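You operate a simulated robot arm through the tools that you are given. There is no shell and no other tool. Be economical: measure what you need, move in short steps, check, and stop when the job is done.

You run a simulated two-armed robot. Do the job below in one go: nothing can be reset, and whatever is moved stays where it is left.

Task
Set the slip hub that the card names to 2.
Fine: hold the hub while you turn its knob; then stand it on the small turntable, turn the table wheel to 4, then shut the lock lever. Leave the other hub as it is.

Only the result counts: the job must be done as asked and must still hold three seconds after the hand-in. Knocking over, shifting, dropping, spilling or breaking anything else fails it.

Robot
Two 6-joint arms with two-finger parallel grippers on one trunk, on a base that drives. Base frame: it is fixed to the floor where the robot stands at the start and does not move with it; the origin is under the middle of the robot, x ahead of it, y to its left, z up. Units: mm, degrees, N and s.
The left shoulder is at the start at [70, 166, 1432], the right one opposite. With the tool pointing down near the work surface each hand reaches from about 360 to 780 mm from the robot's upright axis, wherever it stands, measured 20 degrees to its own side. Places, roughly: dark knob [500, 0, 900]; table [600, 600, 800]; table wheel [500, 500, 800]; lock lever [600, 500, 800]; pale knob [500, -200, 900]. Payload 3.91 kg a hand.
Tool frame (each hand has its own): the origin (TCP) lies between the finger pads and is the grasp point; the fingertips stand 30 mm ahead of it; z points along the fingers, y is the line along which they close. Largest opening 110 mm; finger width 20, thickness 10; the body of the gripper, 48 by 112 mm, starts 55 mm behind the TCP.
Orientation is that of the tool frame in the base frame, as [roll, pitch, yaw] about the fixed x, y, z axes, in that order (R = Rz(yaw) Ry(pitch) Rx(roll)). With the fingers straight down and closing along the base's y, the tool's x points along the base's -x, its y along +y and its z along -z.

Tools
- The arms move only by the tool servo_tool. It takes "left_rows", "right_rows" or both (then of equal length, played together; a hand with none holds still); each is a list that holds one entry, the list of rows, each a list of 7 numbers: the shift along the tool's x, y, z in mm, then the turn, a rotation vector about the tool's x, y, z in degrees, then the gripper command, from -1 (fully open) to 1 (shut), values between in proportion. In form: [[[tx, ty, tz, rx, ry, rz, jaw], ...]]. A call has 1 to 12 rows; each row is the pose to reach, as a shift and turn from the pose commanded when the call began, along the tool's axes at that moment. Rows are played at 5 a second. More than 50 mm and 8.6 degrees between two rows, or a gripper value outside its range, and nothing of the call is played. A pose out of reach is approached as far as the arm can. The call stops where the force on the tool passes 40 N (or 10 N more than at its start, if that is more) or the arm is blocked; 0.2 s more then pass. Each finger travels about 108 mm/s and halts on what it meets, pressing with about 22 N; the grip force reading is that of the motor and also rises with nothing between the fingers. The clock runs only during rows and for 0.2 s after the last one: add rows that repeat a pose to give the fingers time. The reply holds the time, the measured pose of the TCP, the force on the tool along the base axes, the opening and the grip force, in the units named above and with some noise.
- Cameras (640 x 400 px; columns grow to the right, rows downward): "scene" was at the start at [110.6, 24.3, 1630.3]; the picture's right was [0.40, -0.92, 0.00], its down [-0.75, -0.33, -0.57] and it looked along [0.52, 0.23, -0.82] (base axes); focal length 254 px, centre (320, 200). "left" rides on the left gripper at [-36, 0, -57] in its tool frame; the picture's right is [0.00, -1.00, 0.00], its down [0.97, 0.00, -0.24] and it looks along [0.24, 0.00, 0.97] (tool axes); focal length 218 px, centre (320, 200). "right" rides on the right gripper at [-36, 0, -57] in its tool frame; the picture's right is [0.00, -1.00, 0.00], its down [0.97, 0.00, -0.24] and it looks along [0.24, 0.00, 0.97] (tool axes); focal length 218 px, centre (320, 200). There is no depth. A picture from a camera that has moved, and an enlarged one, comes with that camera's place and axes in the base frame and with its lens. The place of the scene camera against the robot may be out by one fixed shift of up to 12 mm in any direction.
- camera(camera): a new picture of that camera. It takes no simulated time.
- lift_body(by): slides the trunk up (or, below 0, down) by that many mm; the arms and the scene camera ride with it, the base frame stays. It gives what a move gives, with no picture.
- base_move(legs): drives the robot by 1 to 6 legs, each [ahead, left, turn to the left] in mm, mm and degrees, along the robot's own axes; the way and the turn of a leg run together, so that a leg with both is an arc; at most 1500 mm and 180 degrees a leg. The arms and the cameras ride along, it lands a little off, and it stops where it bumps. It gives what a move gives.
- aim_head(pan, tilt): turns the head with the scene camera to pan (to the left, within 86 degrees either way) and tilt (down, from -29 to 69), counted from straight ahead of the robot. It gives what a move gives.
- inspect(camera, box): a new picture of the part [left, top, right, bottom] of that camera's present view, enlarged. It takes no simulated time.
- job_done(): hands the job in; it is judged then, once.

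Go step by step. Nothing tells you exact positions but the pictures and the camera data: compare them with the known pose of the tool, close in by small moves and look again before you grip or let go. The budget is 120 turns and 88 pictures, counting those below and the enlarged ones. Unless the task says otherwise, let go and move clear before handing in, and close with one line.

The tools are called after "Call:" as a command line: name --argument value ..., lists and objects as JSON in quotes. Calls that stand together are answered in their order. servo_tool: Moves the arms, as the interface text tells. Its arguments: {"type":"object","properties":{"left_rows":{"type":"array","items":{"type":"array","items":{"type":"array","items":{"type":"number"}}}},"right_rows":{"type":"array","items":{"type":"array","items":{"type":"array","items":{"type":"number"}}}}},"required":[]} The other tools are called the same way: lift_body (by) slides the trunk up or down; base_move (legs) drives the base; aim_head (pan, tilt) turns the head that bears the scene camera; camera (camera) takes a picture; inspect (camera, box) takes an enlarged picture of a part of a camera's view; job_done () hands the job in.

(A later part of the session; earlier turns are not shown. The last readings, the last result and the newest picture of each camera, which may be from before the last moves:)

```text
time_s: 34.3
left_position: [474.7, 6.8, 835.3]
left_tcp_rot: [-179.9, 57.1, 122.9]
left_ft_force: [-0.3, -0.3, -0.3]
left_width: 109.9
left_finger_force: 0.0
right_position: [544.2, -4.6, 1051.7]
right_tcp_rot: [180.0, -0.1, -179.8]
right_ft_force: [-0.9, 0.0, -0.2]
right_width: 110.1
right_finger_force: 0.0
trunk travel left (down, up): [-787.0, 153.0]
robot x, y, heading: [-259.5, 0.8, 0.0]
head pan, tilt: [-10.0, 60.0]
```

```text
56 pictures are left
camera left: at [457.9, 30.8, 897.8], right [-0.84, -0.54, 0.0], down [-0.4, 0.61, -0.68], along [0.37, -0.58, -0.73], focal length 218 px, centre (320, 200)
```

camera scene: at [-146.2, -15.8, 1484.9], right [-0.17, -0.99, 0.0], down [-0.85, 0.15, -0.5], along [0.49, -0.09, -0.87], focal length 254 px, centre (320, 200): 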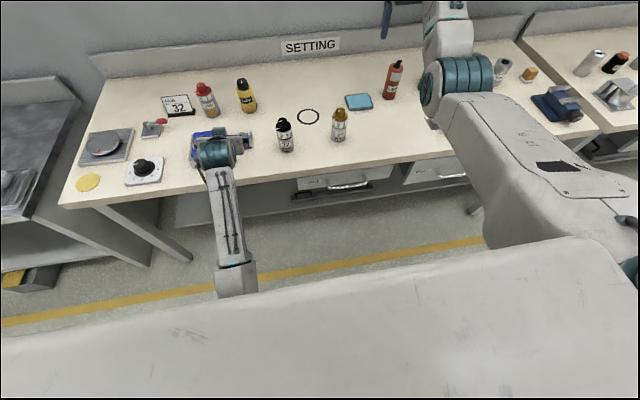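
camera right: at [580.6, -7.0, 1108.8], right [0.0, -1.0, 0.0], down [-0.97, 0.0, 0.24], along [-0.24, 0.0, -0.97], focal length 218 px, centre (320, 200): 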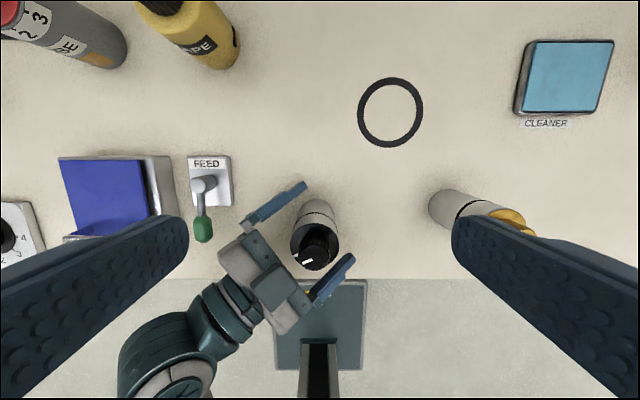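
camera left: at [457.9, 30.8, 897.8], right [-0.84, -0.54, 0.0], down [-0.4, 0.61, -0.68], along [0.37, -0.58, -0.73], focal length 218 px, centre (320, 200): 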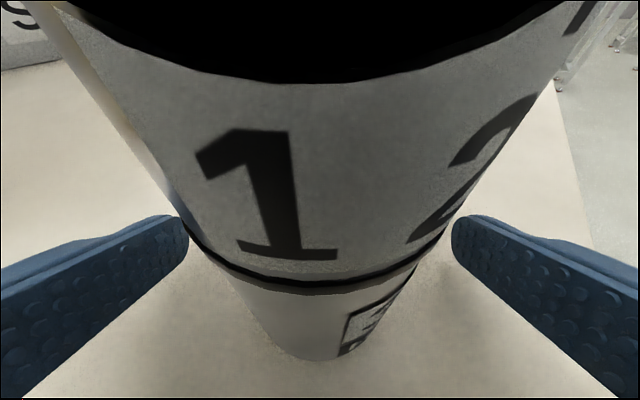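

The hub is centred between the fingers, with the grip on the lower body below the groove. Closing the left hand.

Call:
servo_tool --left_rows '[[[0, 0, 0, 0, 0, 0, -0.3], [0, 0, 0, 0, 0, 0, 0], [0, 0, 0, 0, 0, 0, 0.3], [0, 0, 0, 0, 0, 0, 1], [0, 0, 0, 0, 0, 0, 1], [0, 0, 0, 0, 0, 0, 1]]]'

Call:
inspect --camera "right" --box '[270, 190, 366, 280]'

```text
time_s: 35.7
left_position: [474.2, 6.4, 834.6]
left_tcp_rot: [180.0, 57.2, 122.9]
left_ft_force: [1.7, 0.3, 1.0]
left_width: 51.3
left_finger_force: 21.8
right_position: [545.1, -5.0, 1052.2]
right_tcp_rot: [179.9, 0.0, -179.9]
right_ft_force: [0.0, 0.8, 0.2]
right_width: 109.9
right_finger_force: 0.0
trunk travel left (down, up): [-787.0, 153.0]
robot x, y, heading: [-258.6, 0.1, 0.2]
head pan, tilt: [-10.0, 60.0]
```

```text
4.44 times, centred on (318, 235) of right
camera zoom: at [580.8, -6.7, 1108.6], right [0.0, -1.0, 0.0], down [-0.97, 0.0, 0.24], along [-0.24, 0.0, -0.97], focal length 970 px, centre (329, 44)
```

zoom: 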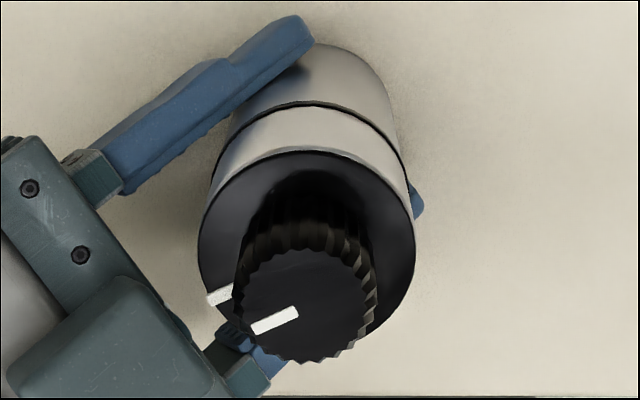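

Hub is held (51 mm). The knob is at (479,−2). I bring the right hand above it with the closing line turned −60° (clear of the left hand) and a 60 mm opening.

Call:
servo_tool --right_rows '[[[15, 1, 0, 0, 0, 7.5, -0.8], [30, 2, 0, 0, 0, 15, -0.6], [45, 3, 0, 0, 0, 22.5, -0.4], [60, 3, 10, 0, 0, 30, -0.2], [66.4, 3, 20, 0, 0, 37.5, -0.1], [66.4, 3, 40, 0, 0, 45, -0.1], [66.4, 3, 60, 0, 0, 52.5, -0.1], [66.4, 3, 75, 0, 0, 60, -0.1], [66.4, 3, 87, 0, 0, 60, -0.1], [66.4, 3, 87, 0, 0, 60, -0.1]]]'

Call:
camera --camera "right"

```text
time_s: 37.9
left_position: [474.1, 6.7, 835.0]
left_tcp_rot: [-180.0, 57.2, 122.9]
left_ft_force: [-0.9, 0.2, 1.0]
left_width: 51.4
left_finger_force: 21.1
right_position: [478.0, -1.9, 966.0]
right_tcp_rot: [-180.0, -0.1, 120.0]
right_ft_force: [0.9, 0.2, 0.6]
right_width: 60.5
right_finger_force: 0.1
trunk travel left (down, up): [-787.0, 153.0]
robot x, y, heading: [-252.8, -2.2, 0.4]
head pan, tilt: [-10.0, 60.0]
```

```text
54 pictures are left
camera right: at [496.1, -35.0, 1022.3], right [-0.87, -0.5, 0.0], down [-0.49, 0.84, 0.24], along [-0.12, 0.21, -0.97], focal length 218 px, centre (320, 200)
```

right: 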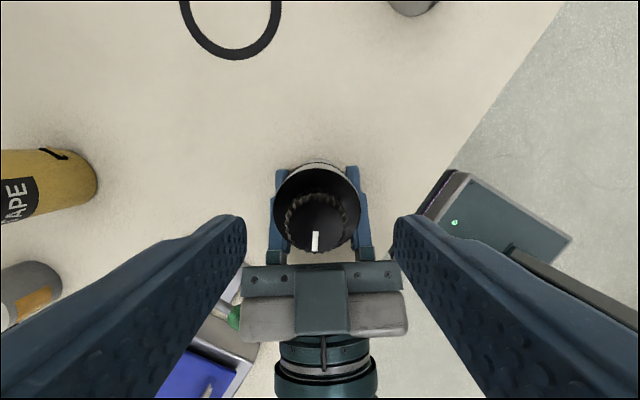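

Aligned over the knob. Descend to z≈935 (tips at 905, just above the disc), then close on the knob.

Call:
servo_tool --right_rows '[[[0, 0, 10, 0, 0, 0, -0.1], [0, 0, 20, 0, 0, 0, -0.1], [0, 0, 30, 0, 0, 0, -0.1], [0, 0, 30, 0, 0, 0, -0.1], [0, 0, 30, 0, 0, 0, 0.2], [0, 0, 30, 0, 0, 0, 0.4], [0, 0, 30, 0, 0, 0, 1], [0, 0, 30, 0, 0, 0, 1], [0, 0, 30, 0, 0, 0, 1]]]'

Call:
inspect --camera "right" --box '[240, 140, 400, 260]'

```text
time_s: 39.9
left_position: [474.5, 6.4, 836.0]
left_tcp_rot: [-179.9, 57.1, 123.0]
left_ft_force: [-13.6, -5.2, 5.1]
left_width: 51.6
left_finger_force: 22.4
right_position: [478.3, -2.9, 935.1]
right_tcp_rot: [179.9, 0.0, 120.0]
right_ft_force: [13.2, 4.4, -3.5]
right_width: 28.8
right_finger_force: 21.8
trunk travel left (down, up): [-787.0, 153.0]
robot x, y, heading: [-256.7, -2.0, -0.1]
head pan, tilt: [-10.0, 60.0]
```

```text
3.33 times, centred on (320, 200) of right
camera zoom: at [496.5, -34.9, 992.0], right [-0.87, -0.5, 0.0], down [-0.49, 0.84, 0.24], along [-0.12, 0.21, -0.97], focal length 728 px, centre (320, 200)
```

zoom: 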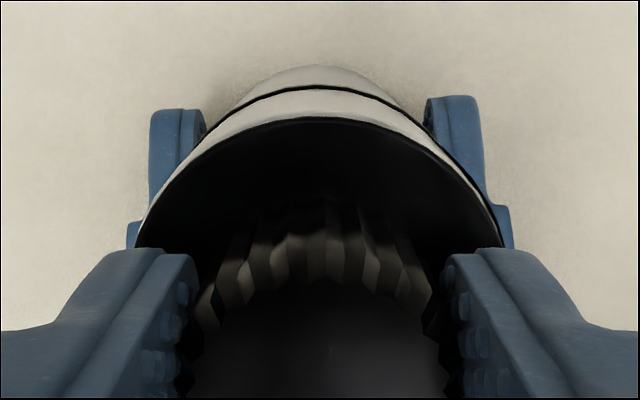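

Knob gripped (28.8 mm). Turn it +40° about the vertical (−40° about the tool's z).

Call:
servo_tool --right_rows '[[[0, 0, 0, 0, 0, -5, 1], [0, 0, 0, 0, 0, -10, 1], [0, 0, 0, 0, 0, -15, 1], [0, 0, 0, 0, 0, -20, 1], [0, 0, 0, 0, 0, -25, 1], [0, 0, 0, 0, 0, -30, 1], [0, 0, 0, 0, 0, -35, 1], [0, 0, 0, 0, 0, -40, 1], [0, 0, 0, 0, 0, -40, 1]]]'

Call:
aim_head --pan -2 --tilt 45

Call:
camera --camera "scene"

```text
time_s: 41.9
left_position: [475.7, 6.5, 835.3]
left_tcp_rot: [-179.9, 57.1, 122.8]
left_ft_force: [-10.5, -12.3, -0.1]
left_width: 51.4
left_finger_force: 21.8
right_position: [478.2, -2.2, 934.8]
right_tcp_rot: [179.9, 0.0, 160.2]
right_ft_force: [11.4, 11.2, 4.2]
right_width: 28.9
right_finger_force: 21.7
trunk travel left (down, up): [-787.0, 153.0]
robot x, y, heading: [-258.5, -0.7, 0.3]
head pan, tilt: [-10.0, 60.0]
```

```text
time_s: 42.7
left_position: [473.9, 7.6, 834.8]
left_tcp_rot: [-179.9, 57.0, 122.9]
left_ft_force: [-8.1, -14.2, -1.7]
left_width: 51.3
left_finger_force: 21.8
right_position: [477.6, -1.4, 937.0]
right_tcp_rot: [180.0, -0.1, 160.1]
right_ft_force: [8.5, 11.4, 6.9]
right_width: 29.1
right_finger_force: 21.7
trunk travel left (down, up): [-787.0, 153.0]
robot x, y, heading: [-259.3, 1.5, 0.1]
head pan, tilt: [-2.0, 45.0]
```

```text
52 pictures are left
camera scene: at [-131.7, -7.6, 1504.4], right [-0.03, -1.0, 0.0], down [-0.71, 0.02, -0.71], along [0.71, -0.02, -0.71], focal length 254 px, centre (320, 200)
```

scene: 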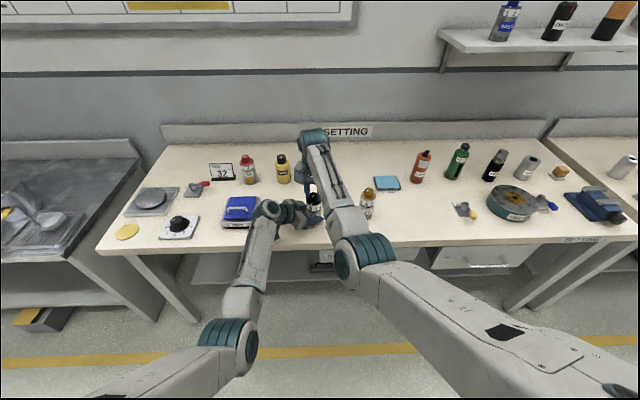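

Call:
inspect --camera "scene" --box '[290, 175, 340, 235]'

Call:
inspect --camera "left" --box '[160, 0, 480, 200]'

```text
6.67 times, centred on (315, 205) of scene
camera zoom: at [-131.7, -7.6, 1504.4], right [-0.03, -1.0, 0.0], down [-0.71, 0.02, -0.71], along [0.71, -0.02, -0.71], focal length 1690 px, centre (353, 167)
```

zoom: 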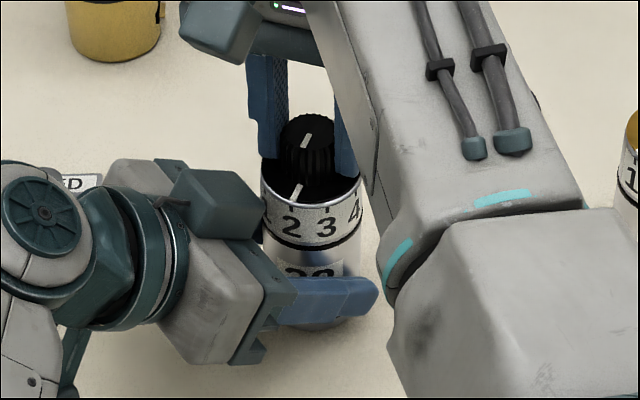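

```text
2.00 times, centred on (320, 100) of left
camera zoom: at [457.4, 30.4, 897.8], right [-0.84, -0.54, 0.0], down [-0.4, 0.61, -0.68], along [0.37, -0.58, -0.73], focal length 436 px, centre (320, 400)
```

zoom: 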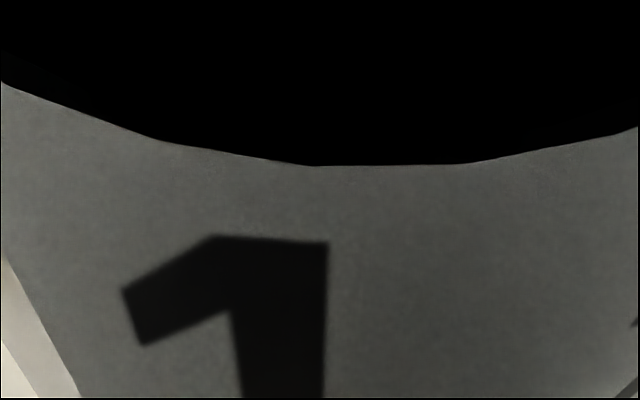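

The pointer has moved to about 2. A tighter zoom to check precisely.

Call:
inspect --camera "scene" --box '[307, 189, 319, 211]'

```text
16.00 times, centred on (313, 200) of scene
camera zoom: at [-131.7, -7.6, 1504.4], right [-0.03, -1.0, 0.0], down [-0.71, 0.02, -0.71], along [0.71, -0.02, -0.71], focal length 4057 px, centre (432, 200)
```

zoom: 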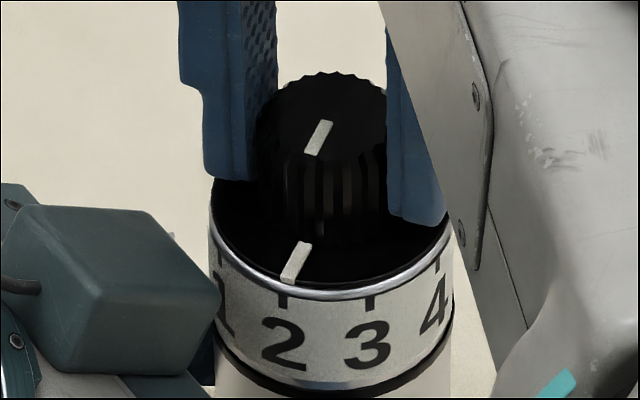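

The pointer lines up with the 2 tick. Release the knob and raise the right hand straight up.

Call:
servo_tool --right_rows '[[[0, 0, 0, 0, 0, -40, 0.3], [0, 0, 0, 0, 0, -40, -0.1], [0, 0, 0, 0, 0, -40, -0.1], [0, 0, -30, 0, 0, -40, -0.1], [0, 0, -60, 0, 0, -40, -0.1], [0, 0, -90, 0, 0, -40, -0.1], [0, 0, -90, 0, 0, -40, -0.1]]]'

Call:
camera --camera "right"

```text
refused: row 1 steps farther than a row can; nothing moved
```

```text
48 pictures are left
camera right: at [511.9, -15.9, 992.4], right [-0.34, -0.94, 0.0], down [-0.91, 0.33, 0.24], along [-0.23, 0.08, -0.97], focal length 218 px, centre (320, 200)
```

right: 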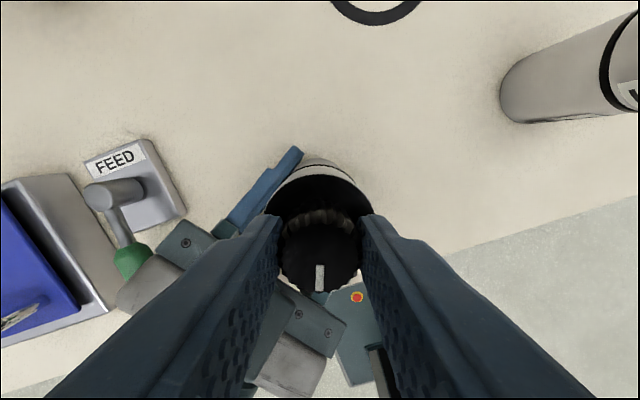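

Call:
servo_tool --right_rows '[[[0, 0, 0, 0, 0, 0, 0.3], [0, 0, 0, 0, 0, 0, -0.1], [0, 0, 0, 0, 0, 0, -0.1], [0, 0, -30, 0, 0, 0, -0.1], [0, 0, -60, 0, 0, 0, -0.1], [0, 0, -90, 0, 0, 0, -0.1], [0, 0, -90, 0, 0, 0, -0.1]]]'

Call:
inspect --camera "scene" --box '[307, 189, 319, 211]'

```text
time_s: 44.3
left_position: [474.9, 6.4, 835.0]
left_tcp_rot: [-179.9, 57.1, 123.0]
left_ft_force: [-0.4, 0.3, 0.0]
left_width: 51.3
left_finger_force: 21.6
right_position: [479.4, -2.4, 1026.1]
right_tcp_rot: [-180.0, 0.0, 160.1]
right_ft_force: [0.9, 0.0, -0.4]
right_width: 60.7
right_finger_force: 0.0
trunk travel left (down, up): [-787.0, 153.0]
robot x, y, heading: [-259.6, 2.2, 0.2]
head pan, tilt: [-2.0, 45.0]
```

```text
16.00 times, centred on (313, 200) of scene
camera zoom: at [-131.0, -7.1, 1504.4], right [-0.03, -1.0, 0.0], down [-0.71, 0.02, -0.71], along [0.71, -0.02, -0.71], focal length 4057 px, centre (432, 200)
```

zoom: 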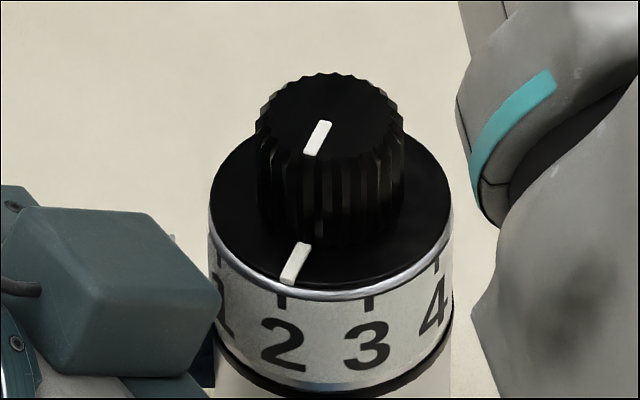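

The setting reads 2 exactly. Now carry the hub: move the right hand aside, lift the trunk 110 mm (hub rises with it), then check.

Call:
servo_tool --right_rows '[[[-14, -38, 0, 0, 0, 0, -0.1], [-27, -75, 0, 0, 0, 0, -0.1], [-41, -113, 0, 0, 0, 0, -0.1], [-54, -150, 0, 0, 0, 0, -0.1], [-68, -188, 0, 0, 0, 0, -0.1], [-68, -188, 0, 0, 0, 0, -0.1]]]'

Call:
lift_body --by 110

Call:
camera --camera "scene"

```text
time_s: 45.7
left_position: [473.0, 7.5, 835.9]
left_tcp_rot: [-179.8, 57.2, 123.0]
left_ft_force: [0.2, -0.6, 0.5]
left_width: 51.6
left_finger_force: 22.2
right_position: [493.7, -200.8, 1015.7]
right_tcp_rot: [180.0, 0.0, 160.1]
right_ft_force: [0.1, 0.2, -0.9]
right_width: 60.7
right_finger_force: 0.1
right hand out of reach, approached as far as the arm can: row 3, 4, 5, 6
trunk travel left (down, up): [-787.0, 153.0]
robot x, y, heading: [-256.7, -0.8, 0.2]
head pan, tilt: [-2.0, 45.0]
```

```text
time_s: 47.1
left_position: [473.1, 6.2, 946.1]
left_tcp_rot: [-179.8, 57.1, 123.0]
left_ft_force: [0.4, 0.4, -1.2]
left_width: 51.3
left_finger_force: 22.1
right_position: [492.5, -201.8, 1125.7]
right_tcp_rot: [180.0, 0.0, 160.2]
right_ft_force: [-0.2, 0.1, 0.5]
right_width: 60.6
right_finger_force: 0.0
trunk travel left (down, up): [-897.0, 43.0]
robot x, y, heading: [-256.9, 1.1, -0.1]
head pan, tilt: [-2.0, 45.0]
```

```text
46 pictures are left
camera scene: at [-130.2, -7.3, 1614.3], right [-0.03, -1.0, 0.0], down [-0.71, 0.02, -0.71], along [0.71, -0.02, -0.71], focal length 254 px, centre (320, 200)
```

scene: 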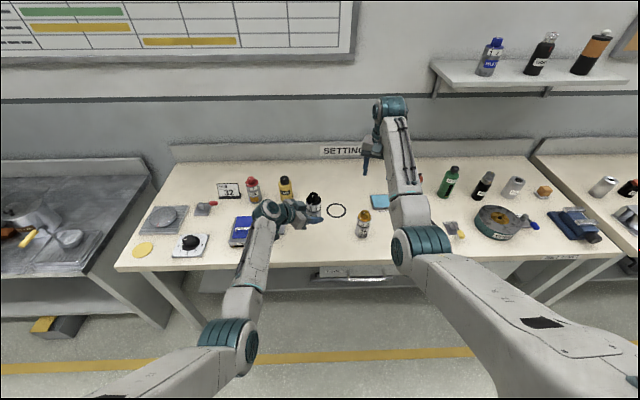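

The hub is lifted cleanly. The neighbouring bench is far enough left, so I drive left 350 mm and then ahead 100 mm.

Call:
base_move --legs '[[0, 350, 0], [100, 0, 0]]'

Call:
aim_head --pan 22 --tilt 48

Call:
camera --camera "scene"

```text
time_s: 50.1
left_position: [571.1, 353.8, 946.8]
left_tcp_rot: [179.8, 57.2, 122.4]
left_ft_force: [0.2, -0.2, -1.2]
left_width: 51.6
left_finger_force: 21.8
right_position: [586.7, 145.5, 1128.0]
right_tcp_rot: [179.8, 0.2, 159.8]
right_ft_force: [-0.3, -0.9, 0.0]
right_width: 60.4
right_finger_force: 0.1
trunk travel left (down, up): [-897.0, 43.0]
robot x, y, heading: [-158.2, 346.9, -0.1]
head pan, tilt: [-2.0, 45.0]
```

```text
time_s: 51.0
left_position: [574.8, 352.7, 943.3]
left_tcp_rot: [-179.7, 57.0, 122.8]
left_ft_force: [1.0, -1.3, -2.7]
left_width: 51.2
left_finger_force: 21.8
right_position: [591.3, 144.4, 1124.6]
right_tcp_rot: [-180.0, -0.1, 159.8]
right_ft_force: [-0.5, -0.1, -0.1]
right_width: 60.5
right_finger_force: 0.2
trunk travel left (down, up): [-897.0, 43.0]
robot x, y, heading: [-163.2, 351.4, -0.2]
head pan, tilt: [22.0, 48.0]
```

```text
45 pictures are left
camera scene: at [-37.6, 373.6, 1610.0], right [0.37, -0.93, 0.0], down [-0.69, -0.28, -0.67], along [0.62, 0.25, -0.74], focal length 254 px, centre (320, 200)
```

scene: 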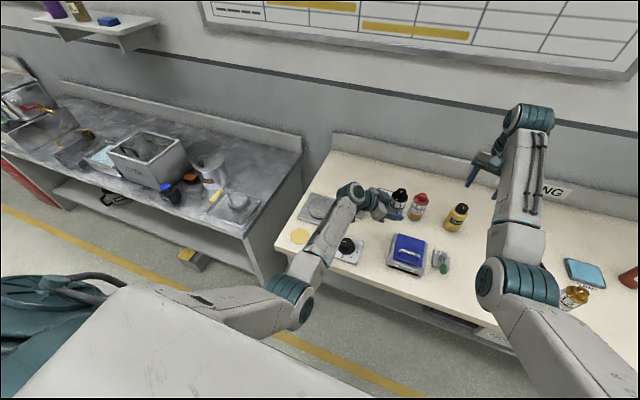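

Now swing the held hub left toward the turntable, turning the hand outward by 32° on the way.

Call:
servo_tool --left_rows '[[[12, 14, -22, -3.8, 0, -2.5, 1], [25, 27, -44, -7.7, 0, -5, 1], [37, 41, -66, -11.5, 0, -7.5, 1], [50, 55, -87, -15.3, 0, -9.9, 1], [62, 68, -109, -19.1, 0, -12.4, 1], [75, 82, -131, -23, 0, -14.9, 1], [88, 96, -153, -26.8, 0, -17.4, 1], [88, 96, -153, -26.8, 0, -17.4, 1], [88, 96, -153, -26.8, 0, -17.4, 1]]]'

Call:
camera --camera "left"

Call:
camera --camera "scene"

```text
time_s: 53.0
left_position: [560.0, 554.0, 954.4]
left_tcp_rot: [-179.8, 57.0, 154.7]
left_ft_force: [-0.7, -0.3, -2.6]
left_width: 51.3
left_finger_force: 21.6
right_position: [590.5, 142.7, 1124.3]
right_tcp_rot: [180.0, 0.0, 159.8]
right_ft_force: [-0.2, -0.8, -0.1]
right_width: 60.5
right_finger_force: 0.0
trunk travel left (down, up): [-897.0, 43.0]
robot x, y, heading: [-160.9, 349.1, -0.4]
head pan, tilt: [22.0, 48.0]
```

```text
44 pictures are left
camera left: at [533.5, 565.5, 1016.5], right [-0.43, -0.9, 0.0], down [-0.66, 0.31, -0.68], along [0.62, -0.29, -0.73], focal length 218 px, centre (320, 200)
```

left: 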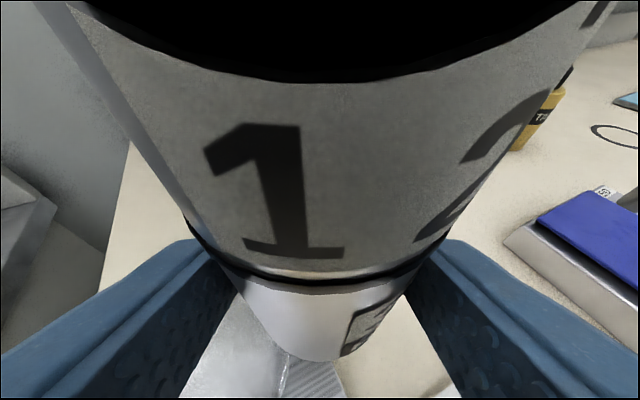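

```text
43 pictures are left
camera scene: at [-39.8, 373.5, 1610.2], right [0.37, -0.93, 0.0], down [-0.69, -0.28, -0.67], along [0.62, 0.25, -0.74], focal length 254 px, centre (320, 200)
```

scene: 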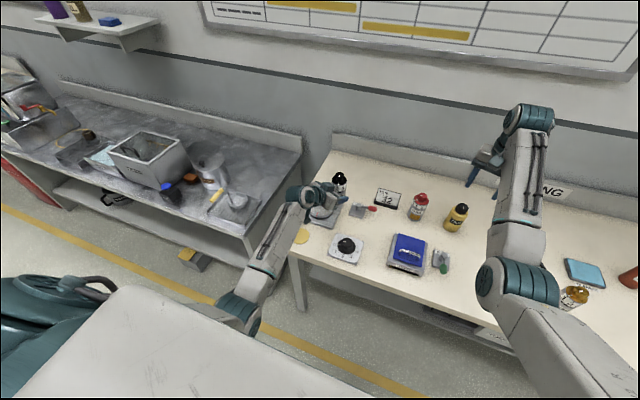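

The hub axis is now at (568,549), bottom at z≈919. Move it over the turntable centre (590,625) and down to about z≈860, then look.

Call:
servo_tool --left_rows '[[[2, 26, -3, 0, 0, 0, 1], [4, 52, -7, 0, 0, 0, 1], [7, 78, -10, 0, 0, 0, 1], [32, 78, 6, 0, 0, 0, 1], [57, 78, 22, 0, 0, 0, 1], [57, 78, 22, 0, 0, 0, 1], [57, 78, 22, 0, 0, 0, 1]]]'

Call:
inspect --camera "scene" --box '[270, 160, 390, 260]'

Call:
camera --camera "left"

```text
time_s: 54.6
left_position: [581.9, 628.2, 895.0]
left_tcp_rot: [-179.8, 56.9, 154.7]
left_ft_force: [0.1, -0.2, -0.8]
left_width: 51.4
left_finger_force: 22.4
right_position: [589.9, 144.4, 1125.0]
right_tcp_rot: [179.9, -0.1, 159.8]
right_ft_force: [0.6, 0.2, -0.4]
right_width: 60.7
right_finger_force: 0.0
trunk travel left (down, up): [-897.0, 43.0]
robot x, y, heading: [-157.6, 349.5, 0.0]
head pan, tilt: [22.0, 48.0]
```

```text
4.00 times, centred on (330, 210) of scene
camera zoom: at [-40.1, 373.9, 1610.2], right [0.37, -0.93, 0.0], down [-0.69, -0.28, -0.67], along [0.62, 0.25, -0.74], focal length 1014 px, centre (280, 160)
```

zoom: 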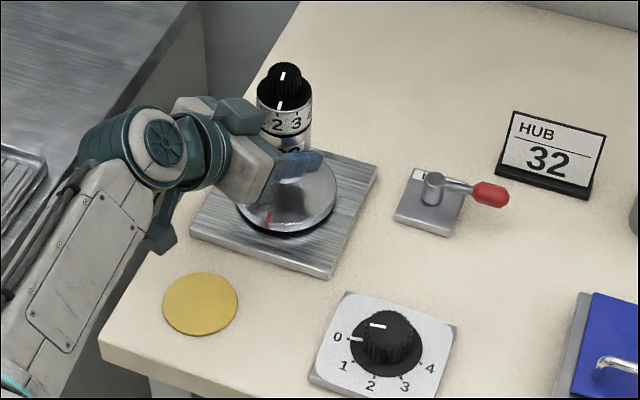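

```text
41 pictures are left
camera left: at [554.9, 640.6, 956.5], right [-0.43, -0.9, 0.0], down [-0.66, 0.31, -0.68], along [0.62, -0.3, -0.73], focal length 218 px, centre (320, 200)
```

left: 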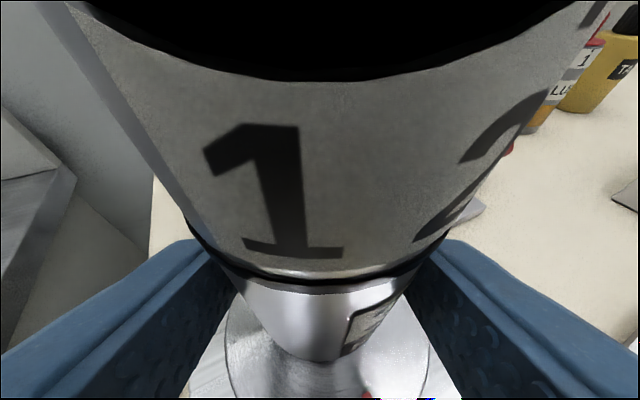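

Centred over the disc. Lower gently: 30 mm first, then small steps while watching the force.

Call:
servo_tool --left_rows '[[[8.4, 0, 5.4, 0, 0, 0, 1], [16.8, 0, 10.9, 0, 0, 0, 1], [25.2, 0, 16.3, 0, 0, 0, 1], [25.2, 0, 16.3, 0, 0, 0, 1]]]'

Call:
inspect --camera "scene" --box '[300, 170, 370, 230]'

```text
time_s: 55.6
left_position: [582.3, 627.6, 867.3]
left_tcp_rot: [-180.0, 57.2, 154.5]
left_ft_force: [1.5, 0.2, 7.6]
left_width: 51.5
left_finger_force: 22.3
right_position: [589.2, 143.4, 1125.8]
right_tcp_rot: [179.9, 0.1, 159.8]
right_ft_force: [-0.5, -0.4, -0.3]
right_width: 60.6
right_finger_force: 0.0
trunk travel left (down, up): [-897.0, 43.0]
robot x, y, heading: [-158.9, 349.2, -0.3]
head pan, tilt: [22.0, 48.0]
```

```text
6.67 times, centred on (335, 200) of scene
camera zoom: at [-41.6, 373.4, 1610.5], right [0.37, -0.93, 0.0], down [-0.69, -0.28, -0.67], along [0.62, 0.25, -0.74], focal length 1690 px, centre (220, 200)
```

zoom: 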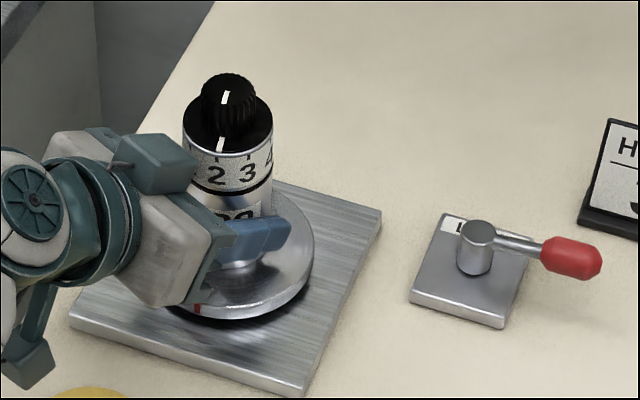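

Contact felt (+7.6 N) with the hub standing on the disc (top z≈832). Release slowly.

Call:
servo_tool --left_rows '[[[0, 0, 0, 0, 0, 0, 0.05], [0, 0, 0, 0, 0, 0, 0], [0, 0, 0, 0, 0, 0, -0.2], [0, 0, 0, 0, 0, 0, -0.5], [0, 0, 0, 0, 0, 0, -0.8], [0, 0, 0, 0, 0, 0, -0.8]]]'

Call:
camera --camera "left"

```text
time_s: 57.0
left_position: [581.6, 628.7, 864.7]
left_tcp_rot: [-179.7, 57.0, 154.7]
left_ft_force: [0.3, 0.7, -0.1]
left_width: 98.9
left_finger_force: 0.1
right_position: [590.1, 143.6, 1125.2]
right_tcp_rot: [179.9, -0.1, 159.9]
right_ft_force: [0.6, -0.9, 0.0]
right_width: 60.7
right_finger_force: 0.0
trunk travel left (down, up): [-897.0, 43.0]
robot x, y, heading: [-157.8, 347.7, -0.2]
head pan, tilt: [22.0, 48.0]
```

```text
39 pictures are left
camera left: at [554.7, 640.4, 927.1], right [-0.43, -0.9, 0.0], down [-0.66, 0.31, -0.68], along [0.62, -0.3, -0.73], focal length 218 px, centre (320, 200)
```

left: 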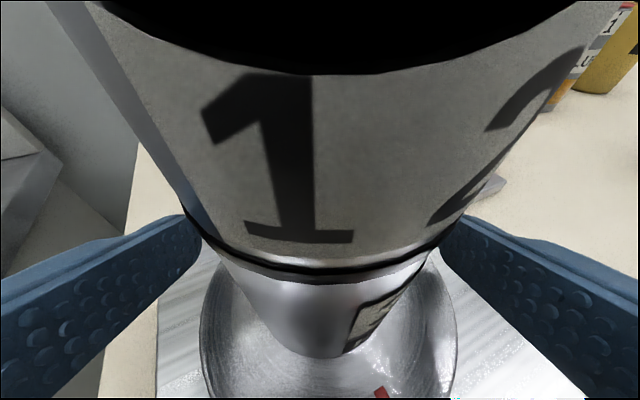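

The hub stands free and centred. Back out along the finger axis.

Call:
servo_tool --left_rows '[[[0, 0, -25, 0, 0, 0, -0.8], [0, 0, -50, 0, 0, 0, -0.8], [0, 0, -80, 0, 0, 0, -0.8], [0, 0, -110, 0, 0, 0, -0.8], [0, 0, -110, 0, 0, 0, -0.8]]]'

Call:
camera --camera "left"

Call:
inspect --camera "scene" --box '[270, 160, 390, 260]'

```text
time_s: 58.2
left_position: [498.5, 667.9, 925.6]
left_tcp_rot: [-179.8, 57.0, 154.8]
left_ft_force: [0.2, 0.7, -0.1]
left_width: 98.9
left_finger_force: 0.0
right_position: [589.3, 142.9, 1124.8]
right_tcp_rot: [179.9, 0.0, 159.8]
right_ft_force: [0.4, 0.6, -0.8]
right_width: 60.6
right_finger_force: 0.0
trunk travel left (down, up): [-897.0, 43.0]
robot x, y, heading: [-160.8, 349.3, -0.2]
head pan, tilt: [22.0, 48.0]
```

```text
38 pictures are left
camera left: at [471.3, 680.1, 988.1], right [-0.43, -0.9, 0.0], down [-0.66, 0.31, -0.68], along [0.62, -0.3, -0.73], focal length 218 px, centre (320, 200)
```

left: 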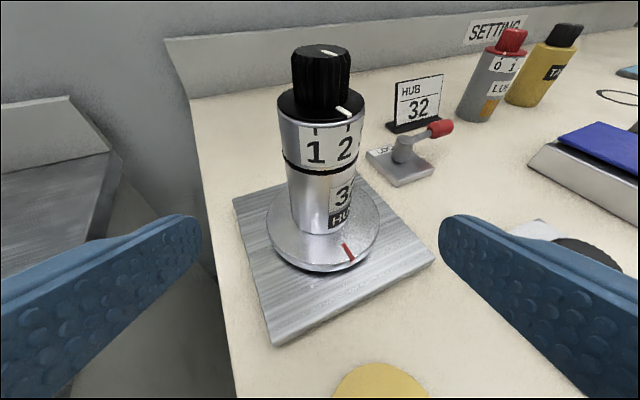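

```text
4.00 times, centred on (330, 210) of scene
camera zoom: at [-39.8, 373.5, 1610.2], right [0.37, -0.93, 0.0], down [-0.69, -0.28, -0.67], along [0.62, 0.25, -0.74], focal length 1014 px, centre (280, 160)
```

zoom: 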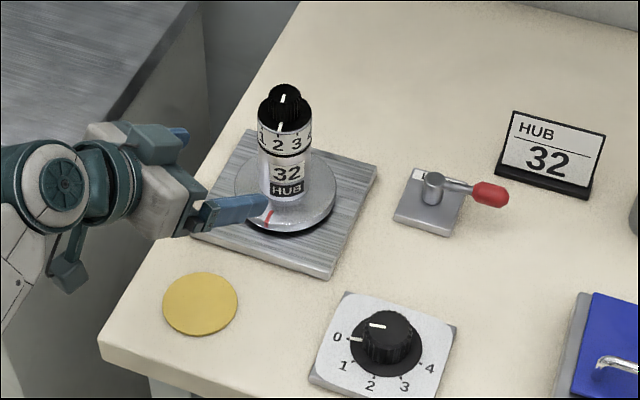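

The hub stands on the turntable at 2, with the pointer untouched. Next the wheel: bring the left hand up and back to fingers-down, near the wheel.

Call:
servo_tool --left_rows '[[[-17, 0, -15, 0, 0, 0, -0.8], [-34, -10, -30, 0, 7, 0, -0.8], [-42, -30, -34, 0, 14, 0, -0.8], [-50, -50, -38, 0, 21, 0, -0.8], [-58, -70, -42, 0, 28, 0, -0.8], [-64, -90, -46, 0, 35, 0, -0.8], [-67, -110, -50, 0, 42, 0, -0.8], [-67, -122, -51, 0, 50, 0, -0.8], [-67, -122, -51, 0, 57, 0, -0.8], [-67, -122, -51, 0, 57, 0, -0.8]]]'

Call:
base_move --legs '[[0, -80, 0]]'

Call:
camera --camera "left"

```text
time_s: 60.4
left_position: [447.6, 561.0, 992.3]
left_tcp_rot: [180.0, 0.1, 154.5]
left_ft_force: [1.1, -0.2, -1.1]
left_width: 98.8
left_finger_force: 0.1
left hand out of reach, approached as far as the arm can: row 9, 10
right_position: [589.9, 143.9, 1125.8]
right_tcp_rot: [-179.9, 0.0, 159.8]
right_ft_force: [-0.2, 0.2, 1.0]
right_width: 60.5
right_finger_force: 0.0
trunk travel left (down, up): [-897.0, 43.0]
robot x, y, heading: [-155.3, 349.1, 0.1]
head pan, tilt: [22.0, 48.0]
```

```text
time_s: 61.5
left_position: [447.5, 487.0, 989.7]
left_tcp_rot: [-179.7, 0.4, 154.6]
left_ft_force: [-0.3, -0.8, 0.7]
left_width: 99.0
left_finger_force: 0.0
right_position: [589.9, 71.8, 1126.9]
right_tcp_rot: [-179.7, 0.2, 159.9]
right_ft_force: [1.0, 1.0, -1.8]
right_width: 60.5
right_finger_force: 0.0
trunk travel left (down, up): [-897.0, 43.0]
robot x, y, heading: [-156.5, 270.3, 0.2]
head pan, tilt: [22.0, 48.0]
```

```text
36 pictures are left
camera left: at [480.0, 471.6, 1048.8], right [-0.43, -0.9, 0.0], down [-0.88, 0.42, 0.24], along [-0.21, 0.1, -0.97], focal length 218 px, centre (320, 200)
```

left: 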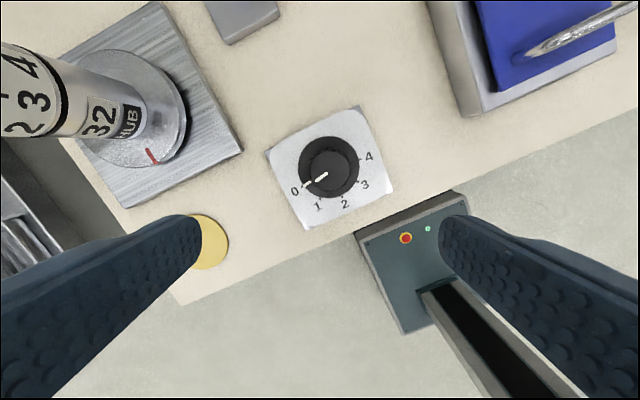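

Call:
inspect --camera "left" --box '[260, 100, 404, 235]'

Call:
inspect --camera "scene" --box '[280, 150, 420, 260]'

```text
2.96 times, centred on (332, 168) of left
camera zoom: at [480.0, 471.6, 1048.8], right [-0.43, -0.9, 0.0], down [-0.88, 0.42, 0.24], along [-0.21, 0.1, -0.97], focal length 647 px, centre (284, 296)
```

zoom: 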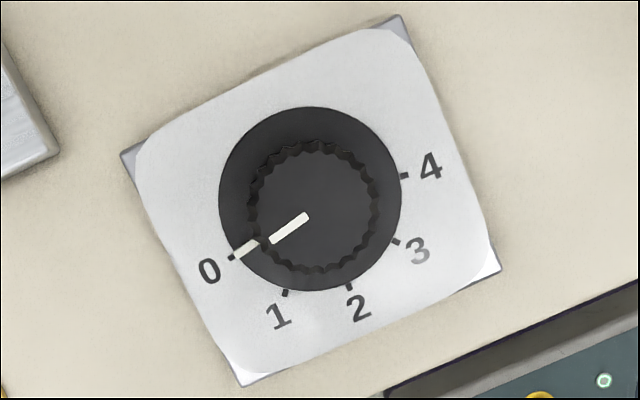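

```text
3.64 times, centred on (350, 205) of scene
camera zoom: at [-40.3, 302.5, 1610.0], right [0.37, -0.93, 0.0], down [-0.69, -0.28, -0.67], along [0.62, 0.25, -0.74], focal length 922 px, centre (211, 182)
```

zoom: 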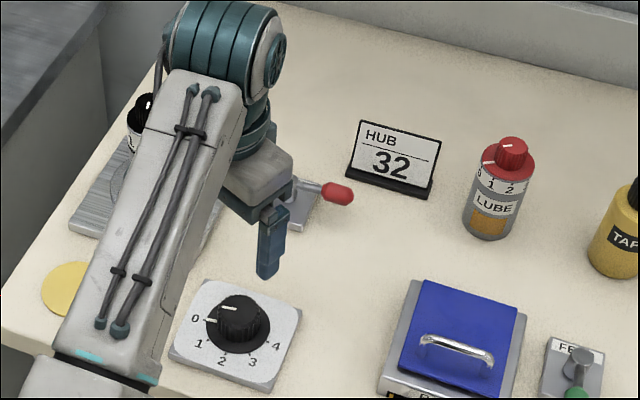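

The wheel knob is ø≈35 at about (456,473), spanning z≈815–858; 0→4 is about +156°. I'll move over it, turning the hand −52° first so the coming turn stays within the wrist's range.

Call:
servo_tool --left_rows '[[[-3, 0, 10, 0, 0, 7.5, -0.6], [-6, 0, 20, 0, 0, 15, -0.4], [-9, 0.6, 30, 0, 0, 22.5, -0.4], [-12, 0.6, 40, 0, 0, 30, -0.4], [-17.5, 0.6, 50, 0, 0, 37.5, -0.4], [-17.5, 0.6, 60, 0, 0, 45, -0.4], [-17.5, 0.6, 70, 0, 0, 52.5, -0.4], [-17.5, 0.6, 80, 0, 0, 52.5, -0.4], [-17.5, 0.6, 80, 0, 0, 52.5, -0.4]]]'

Call:
camera --camera "left"

```text
time_s: 63.5
left_position: [464.8, 474.4, 912.1]
left_tcp_rot: [179.9, 0.0, 102.1]
left_ft_force: [0.2, 0.0, 0.5]
left_width: 77.2
left_finger_force: 0.1
right_position: [590.2, 66.8, 1124.7]
right_tcp_rot: [179.9, 0.1, 159.9]
right_ft_force: [-0.2, 0.2, -0.5]
right_width: 60.6
right_finger_force: 0.0
trunk travel left (down, up): [-897.0, 43.0]
robot x, y, heading: [-161.8, 269.0, -0.2]
head pan, tilt: [22.0, 48.0]
```

```text
33 pictures are left
camera left: at [471.2, 440.2, 970.3], right [-0.98, -0.21, 0.0], down [-0.2, 0.95, 0.24], along [-0.05, 0.23, -0.97], focal length 218 px, centre (320, 200)
```

left: 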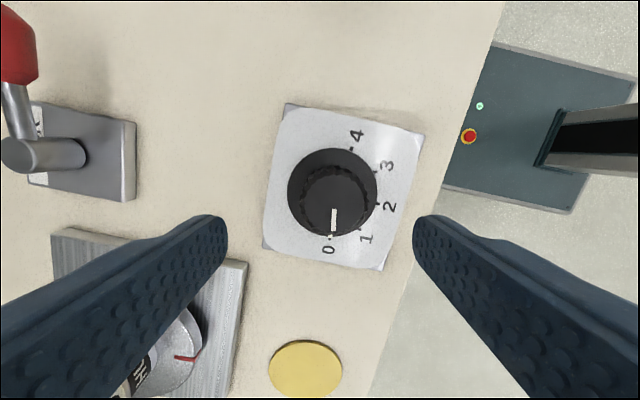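

Correct by (−8,−6) mm and descend to z≈856.

Call:
servo_tool --left_rows '[[[-4.6, -9, 5, 0, 0, 0, -0.4], [-4.6, -9, 20, 0, 0, 0, -0.4], [-4.6, -9, 35, 0, 0, 0, -0.4], [-4.6, -9, 48, 0, 0, 0, -0.4], [-4.6, -9, 56, 0, 0, 0, -0.4], [-4.6, -9, 56, 0, 0, 0, -0.4]]]'

Call:
camera --camera "left"

```text
time_s: 64.9
left_position: [457.6, 469.9, 855.4]
left_tcp_rot: [179.9, 0.1, 102.2]
left_ft_force: [0.1, 0.1, 0.3]
left_width: 76.9
left_finger_force: 0.1
right_position: [589.7, 66.4, 1125.1]
right_tcp_rot: [179.9, -0.1, 159.9]
right_ft_force: [-0.1, -1.3, -0.8]
right_width: 60.3
right_finger_force: 0.1
trunk travel left (down, up): [-897.0, 43.0]
robot x, y, heading: [-158.9, 271.7, -0.1]
head pan, tilt: [22.0, 48.0]
```

```text
32 pictures are left
camera left: at [463.8, 434.2, 913.7], right [-0.98, -0.21, 0.0], down [-0.2, 0.95, 0.24], along [-0.05, 0.23, -0.97], focal length 218 px, centre (320, 200)
```

left: 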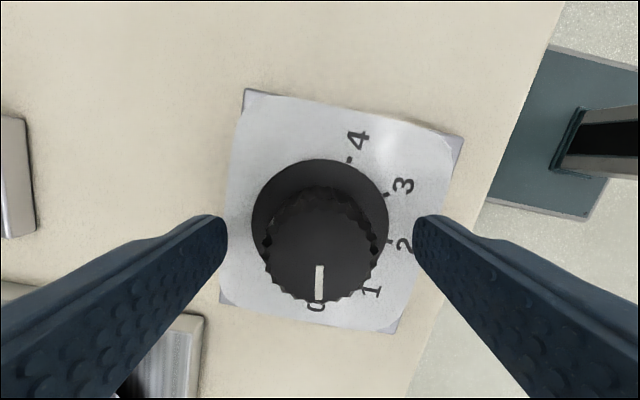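

The knob is centred between the fingers; shift ~3.5 mm along tool −x, then close on it.

Call:
servo_tool --left_rows '[[[-3.5, 0, 0, 0, 0, 0, -0.4], [-3.5, 0, 0, 0, 0, 0, 0], [-3.5, 0, 0, 0, 0, 0, 0.3], [-3.5, 0, 0, 0, 0, 0, 1], [-3.5, 0, 0, 0, 0, 0, 1], [-3.5, 0, 0, 0, 0, 0, 1]]]'

Call:
camera --camera "left"

```text
time_s: 66.3
left_position: [458.3, 465.0, 856.2]
left_tcp_rot: [179.8, 0.1, 102.1]
left_ft_force: [1.2, 1.2, 0.4]
left_width: 41.5
left_finger_force: 45.0
right_position: [589.5, 66.0, 1126.0]
right_tcp_rot: [179.9, 0.1, 160.0]
right_ft_force: [-0.8, 1.4, 0.3]
right_width: 60.7
right_finger_force: 0.1
trunk travel left (down, up): [-897.0, 43.0]
robot x, y, heading: [-157.8, 271.1, -0.2]
head pan, tilt: [22.0, 48.0]
```

```text
31 pictures are left
camera left: at [464.6, 430.5, 913.9], right [-0.98, -0.21, 0.0], down [-0.2, 0.95, 0.24], along [-0.05, 0.23, -0.97], focal length 218 px, centre (320, 200)
```

left: 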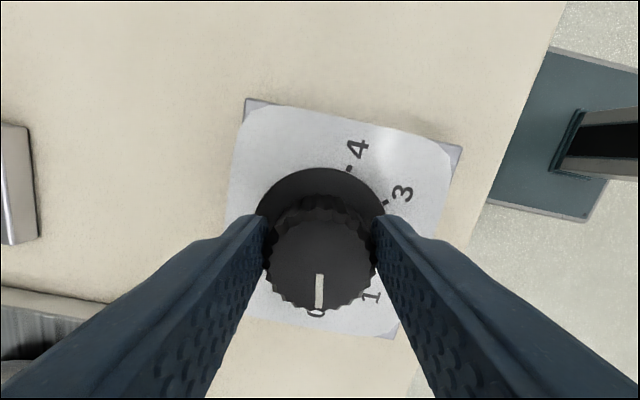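

Gripped (41.5 mm). Turn +80° first.

Call:
servo_tool --left_rows '[[[0, 0, 0, 0, 0, -7, 1], [0, 0, 0, 0, 0, -14, 1], [0, 0, 0, 0, 0, -21, 1], [0, 0, 0, 0, 0, -28, 1], [0, 0, 0, 0, 0, -35, 1], [0, 0, 0, 0, 0, -42, 1], [0, 0, 0, 0, 0, -49, 1], [0, 0, 0, 0, 0, -56, 1], [0, 0, 0, 0, 0, -64, 1], [0, 0, 0, 0, 0, -72, 1], [0, 0, 0, 0, 0, -80, 1], [0, 0, 0, 0, 0, -80, 1]]]'

Call:
camera --camera "left"

```text
time_s: 68.2
left_position: [461.3, 469.1, 855.1]
left_tcp_rot: [179.6, 0.3, 161.1]
left_ft_force: [7.9, 10.4, -6.8]
left_width: 41.2
left_finger_force: 44.8
right_position: [591.3, 67.7, 1124.7]
right_tcp_rot: [-180.0, -0.1, 159.9]
right_ft_force: [-0.6, -0.5, -0.1]
right_width: 60.5
right_finger_force: 0.0
trunk travel left (down, up): [-897.0, 43.0]
robot x, y, heading: [-159.3, 268.6, -0.1]
head pan, tilt: [22.0, 48.0]
stopped in row 9 (left hand): the force on the tool passed its limit (the readings are from after the stop); the commanded pose is now the measured one
```

```text
30 pictures are left
camera left: at [494.6, 458.0, 914.1], right [-0.32, -0.95, -0.01], down [-0.92, 0.31, 0.23], along [-0.22, 0.08, -0.97], focal length 218 px, centre (320, 200)
```

left: 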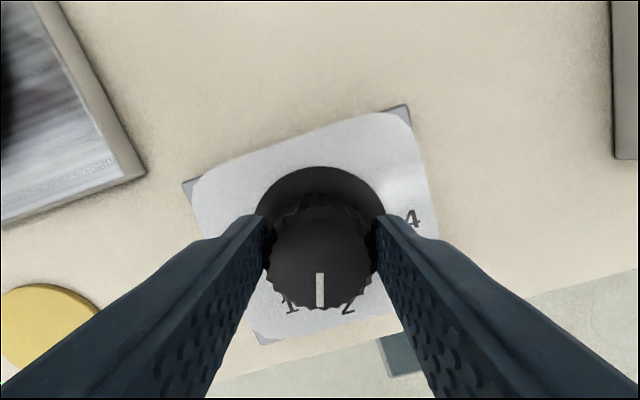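

The wheel turned to ~1.5 before side force stopped it: my rotation centre was off. Working it out, the true axis is near (456.5,473). I'll open, recentre, regrip, then continue.

Call:
servo_tool --left_rows '[[[0, 0, 0, 0, 0, 0, 0], [0, 0, 0, 0, 0, 0, -0.1], [3, 1, 0, 0, 0, 0, -0.1], [5.8, 2.2, 0, 0, 0, 0, -0.1], [5.8, 2.2, 0, 0, 0, 0, -0.1], [5.8, 2.2, 0, 0, 0, 0, 0.2], [5.8, 2.2, 0, 0, 0, 0, 1], [5.8, 2.2, 0, 0, 0, 0, 1], [5.8, 2.2, 0, 0, 0, 0, 1]]]'

Call:
camera --camera "left"

```text
time_s: 70.2
left_position: [456.3, 472.2, 857.7]
left_tcp_rot: [179.7, 0.3, 161.1]
left_ft_force: [1.3, -0.8, -0.5]
left_width: 41.3
left_finger_force: 45.4
right_position: [590.8, 67.3, 1125.1]
right_tcp_rot: [179.9, 0.0, 160.0]
right_ft_force: [0.3, 0.1, 0.4]
right_width: 60.3
right_finger_force: 0.0
trunk travel left (down, up): [-897.0, 43.0]
robot x, y, heading: [-159.7, 267.3, -0.1]
head pan, tilt: [22.0, 48.0]
```

```text
29 pictures are left
camera left: at [488.2, 460.3, 916.1], right [-0.32, -0.95, -0.01], down [-0.92, 0.31, 0.23], along [-0.22, 0.08, -0.97], focal length 218 px, centre (320, 200)
```

left: 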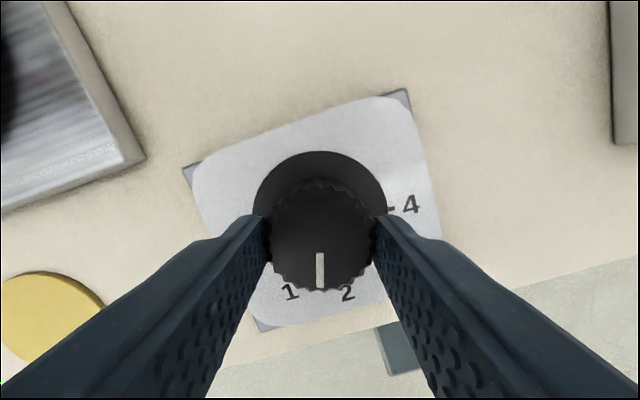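

Now centred with almost no force. Continue +84°.

Call:
servo_tool --left_rows '[[[0, 0, 0, 0, 0, -7, 1], [0, 0, 0, 0, 0, -14, 1], [0, 0, 0, 0, 0, -21, 1], [0, 0, 0, 0, 0, -28, 1], [0, 0, 0, 0, 0, -36, 1], [0, 0, 0, 0, 0, -44, 1], [0, 0, 0, 0, 0, -52, 1], [0, 0, 0, 0, 0, -60, 1], [0, 0, 0, 0, 0, -68, 1], [0, 0, 0, 0, 0, -76, 1], [0, 0, 0, 0, 0, -84, 1], [0, 0, 0, 0, 0, -84, 1]]]'

Call:
camera --camera "left"

```text
time_s: 72.8
left_position: [457.3, 470.1, 858.1]
left_tcp_rot: [-179.5, 0.3, -114.7]
left_ft_force: [3.4, -7.3, -1.6]
left_width: 41.2
left_finger_force: 44.7
right_position: [591.1, 65.9, 1124.4]
right_tcp_rot: [180.0, 0.0, 159.8]
right_ft_force: [0.9, 1.0, 0.0]
right_width: 60.3
right_finger_force: 0.1
trunk travel left (down, up): [-897.0, 43.0]
robot x, y, heading: [-156.2, 269.6, -0.3]
head pan, tilt: [22.0, 48.0]
```

```text
28 pictures are left
camera left: at [469.8, 503.1, 916.1], right [0.91, -0.42, 0.01], down [-0.41, -0.88, 0.23], along [-0.09, -0.21, -0.97], focal length 218 px, centre (320, 200)
```

left: 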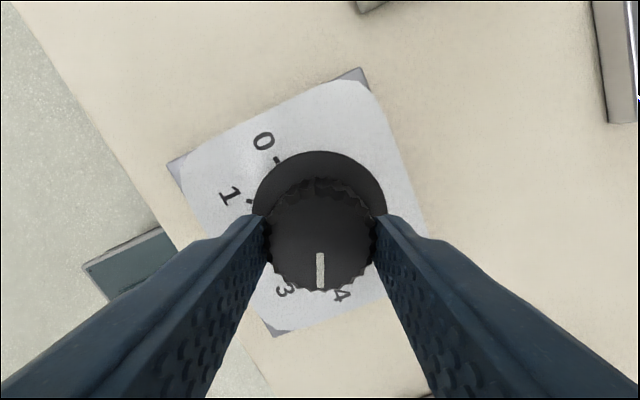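

Pointer is just short of 4. Turn another 12.5°.

Call:
servo_tool --left_rows '[[[0, 0, 0, 0, 0, -6, 1], [0, 0, 0, 0, 0, -12.5, 1], [0, 0, 0, 0, 0, -12.5, 1]]]'

Call:
inspect --camera "scene" --box '[310, 205, 370, 265]'

```text
time_s: 73.6
left_position: [456.1, 470.9, 857.5]
left_tcp_rot: [-179.6, 0.4, -102.5]
left_ft_force: [7.2, -9.2, 1.1]
left_width: 41.1
left_finger_force: 44.7
right_position: [591.7, 66.2, 1124.8]
right_tcp_rot: [180.0, -0.1, 159.9]
right_ft_force: [-0.9, -0.7, -0.2]
right_width: 60.4
right_finger_force: 0.2
trunk travel left (down, up): [-897.0, 43.0]
robot x, y, heading: [-157.3, 267.7, -0.1]
head pan, tilt: [22.0, 48.0]
```

```text
6.67 times, centred on (340, 235) of scene
camera zoom: at [-38.7, 292.8, 1610.2], right [0.37, -0.93, 0.0], down [-0.69, -0.28, -0.67], along [0.62, 0.25, -0.74], focal length 1690 px, centre (187, -33)
```

zoom: 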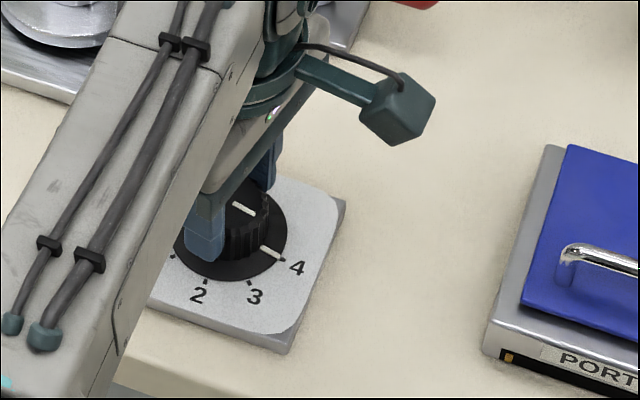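

The pointer meets the 4 tick. Open and rise clear of the wheel, then check.

Call:
servo_tool --left_rows '[[[0, 0, 0, 0, 0, 0, 0.1], [0, 0, 0, 0, 0, 0, -0.1], [0, 0, 0, 0, 0, 0, -0.2], [0, 0, -30, 0, 0, 0, -0.2], [0, 0, -60, 0, 0, 0, -0.2], [0, 0, -90, 0, 0, 0, -0.2], [0, 0, -110, 0, 0, 0, -0.2], [0, 0, -110, 0, 0, 0, -0.2]]]'

Call:
camera --camera "left"

Call:
inspect --camera "left" --box '[260, 120, 380, 220]'

```text
time_s: 75.4
left_position: [454.9, 471.6, 968.7]
left_tcp_rot: [-179.6, 0.2, -102.3]
left_ft_force: [0.5, 0.0, 0.0]
left_width: 65.8
left_finger_force: 0.1
right_position: [591.1, 66.5, 1124.9]
right_tcp_rot: [180.0, 0.0, 159.9]
right_ft_force: [0.4, -0.9, -0.4]
right_width: 60.5
right_finger_force: 0.1
trunk travel left (down, up): [-897.0, 43.0]
robot x, y, heading: [-157.5, 271.4, -0.1]
head pan, tilt: [22.0, 48.0]
```

```text
26 pictures are left
camera left: at [460.8, 506.8, 1026.5], right [0.98, -0.21, 0.01], down [-0.21, -0.95, 0.24], along [-0.04, -0.23, -0.97], focal length 218 px, centre (320, 200)
```

left: 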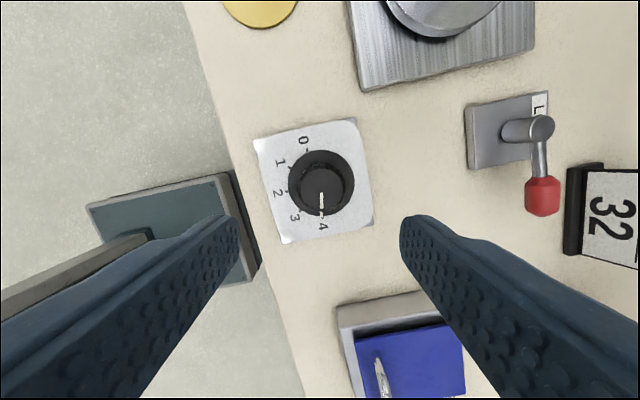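

```text
4.00 times, centred on (320, 170) of left
camera zoom: at [460.8, 506.8, 1026.5], right [0.98, -0.21, 0.01], down [-0.21, -0.95, 0.24], along [-0.04, -0.23, -0.97], focal length 873 px, centre (320, 320)
```

zoom: 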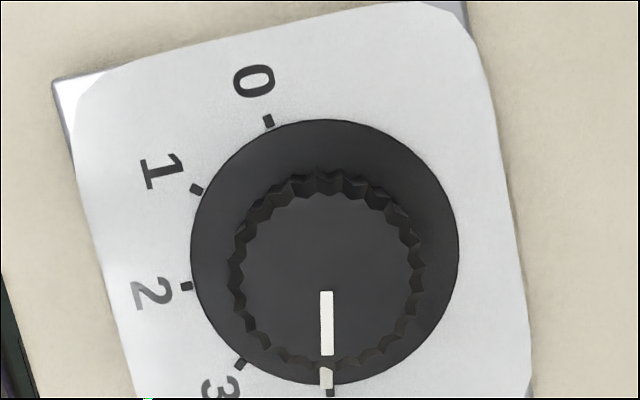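

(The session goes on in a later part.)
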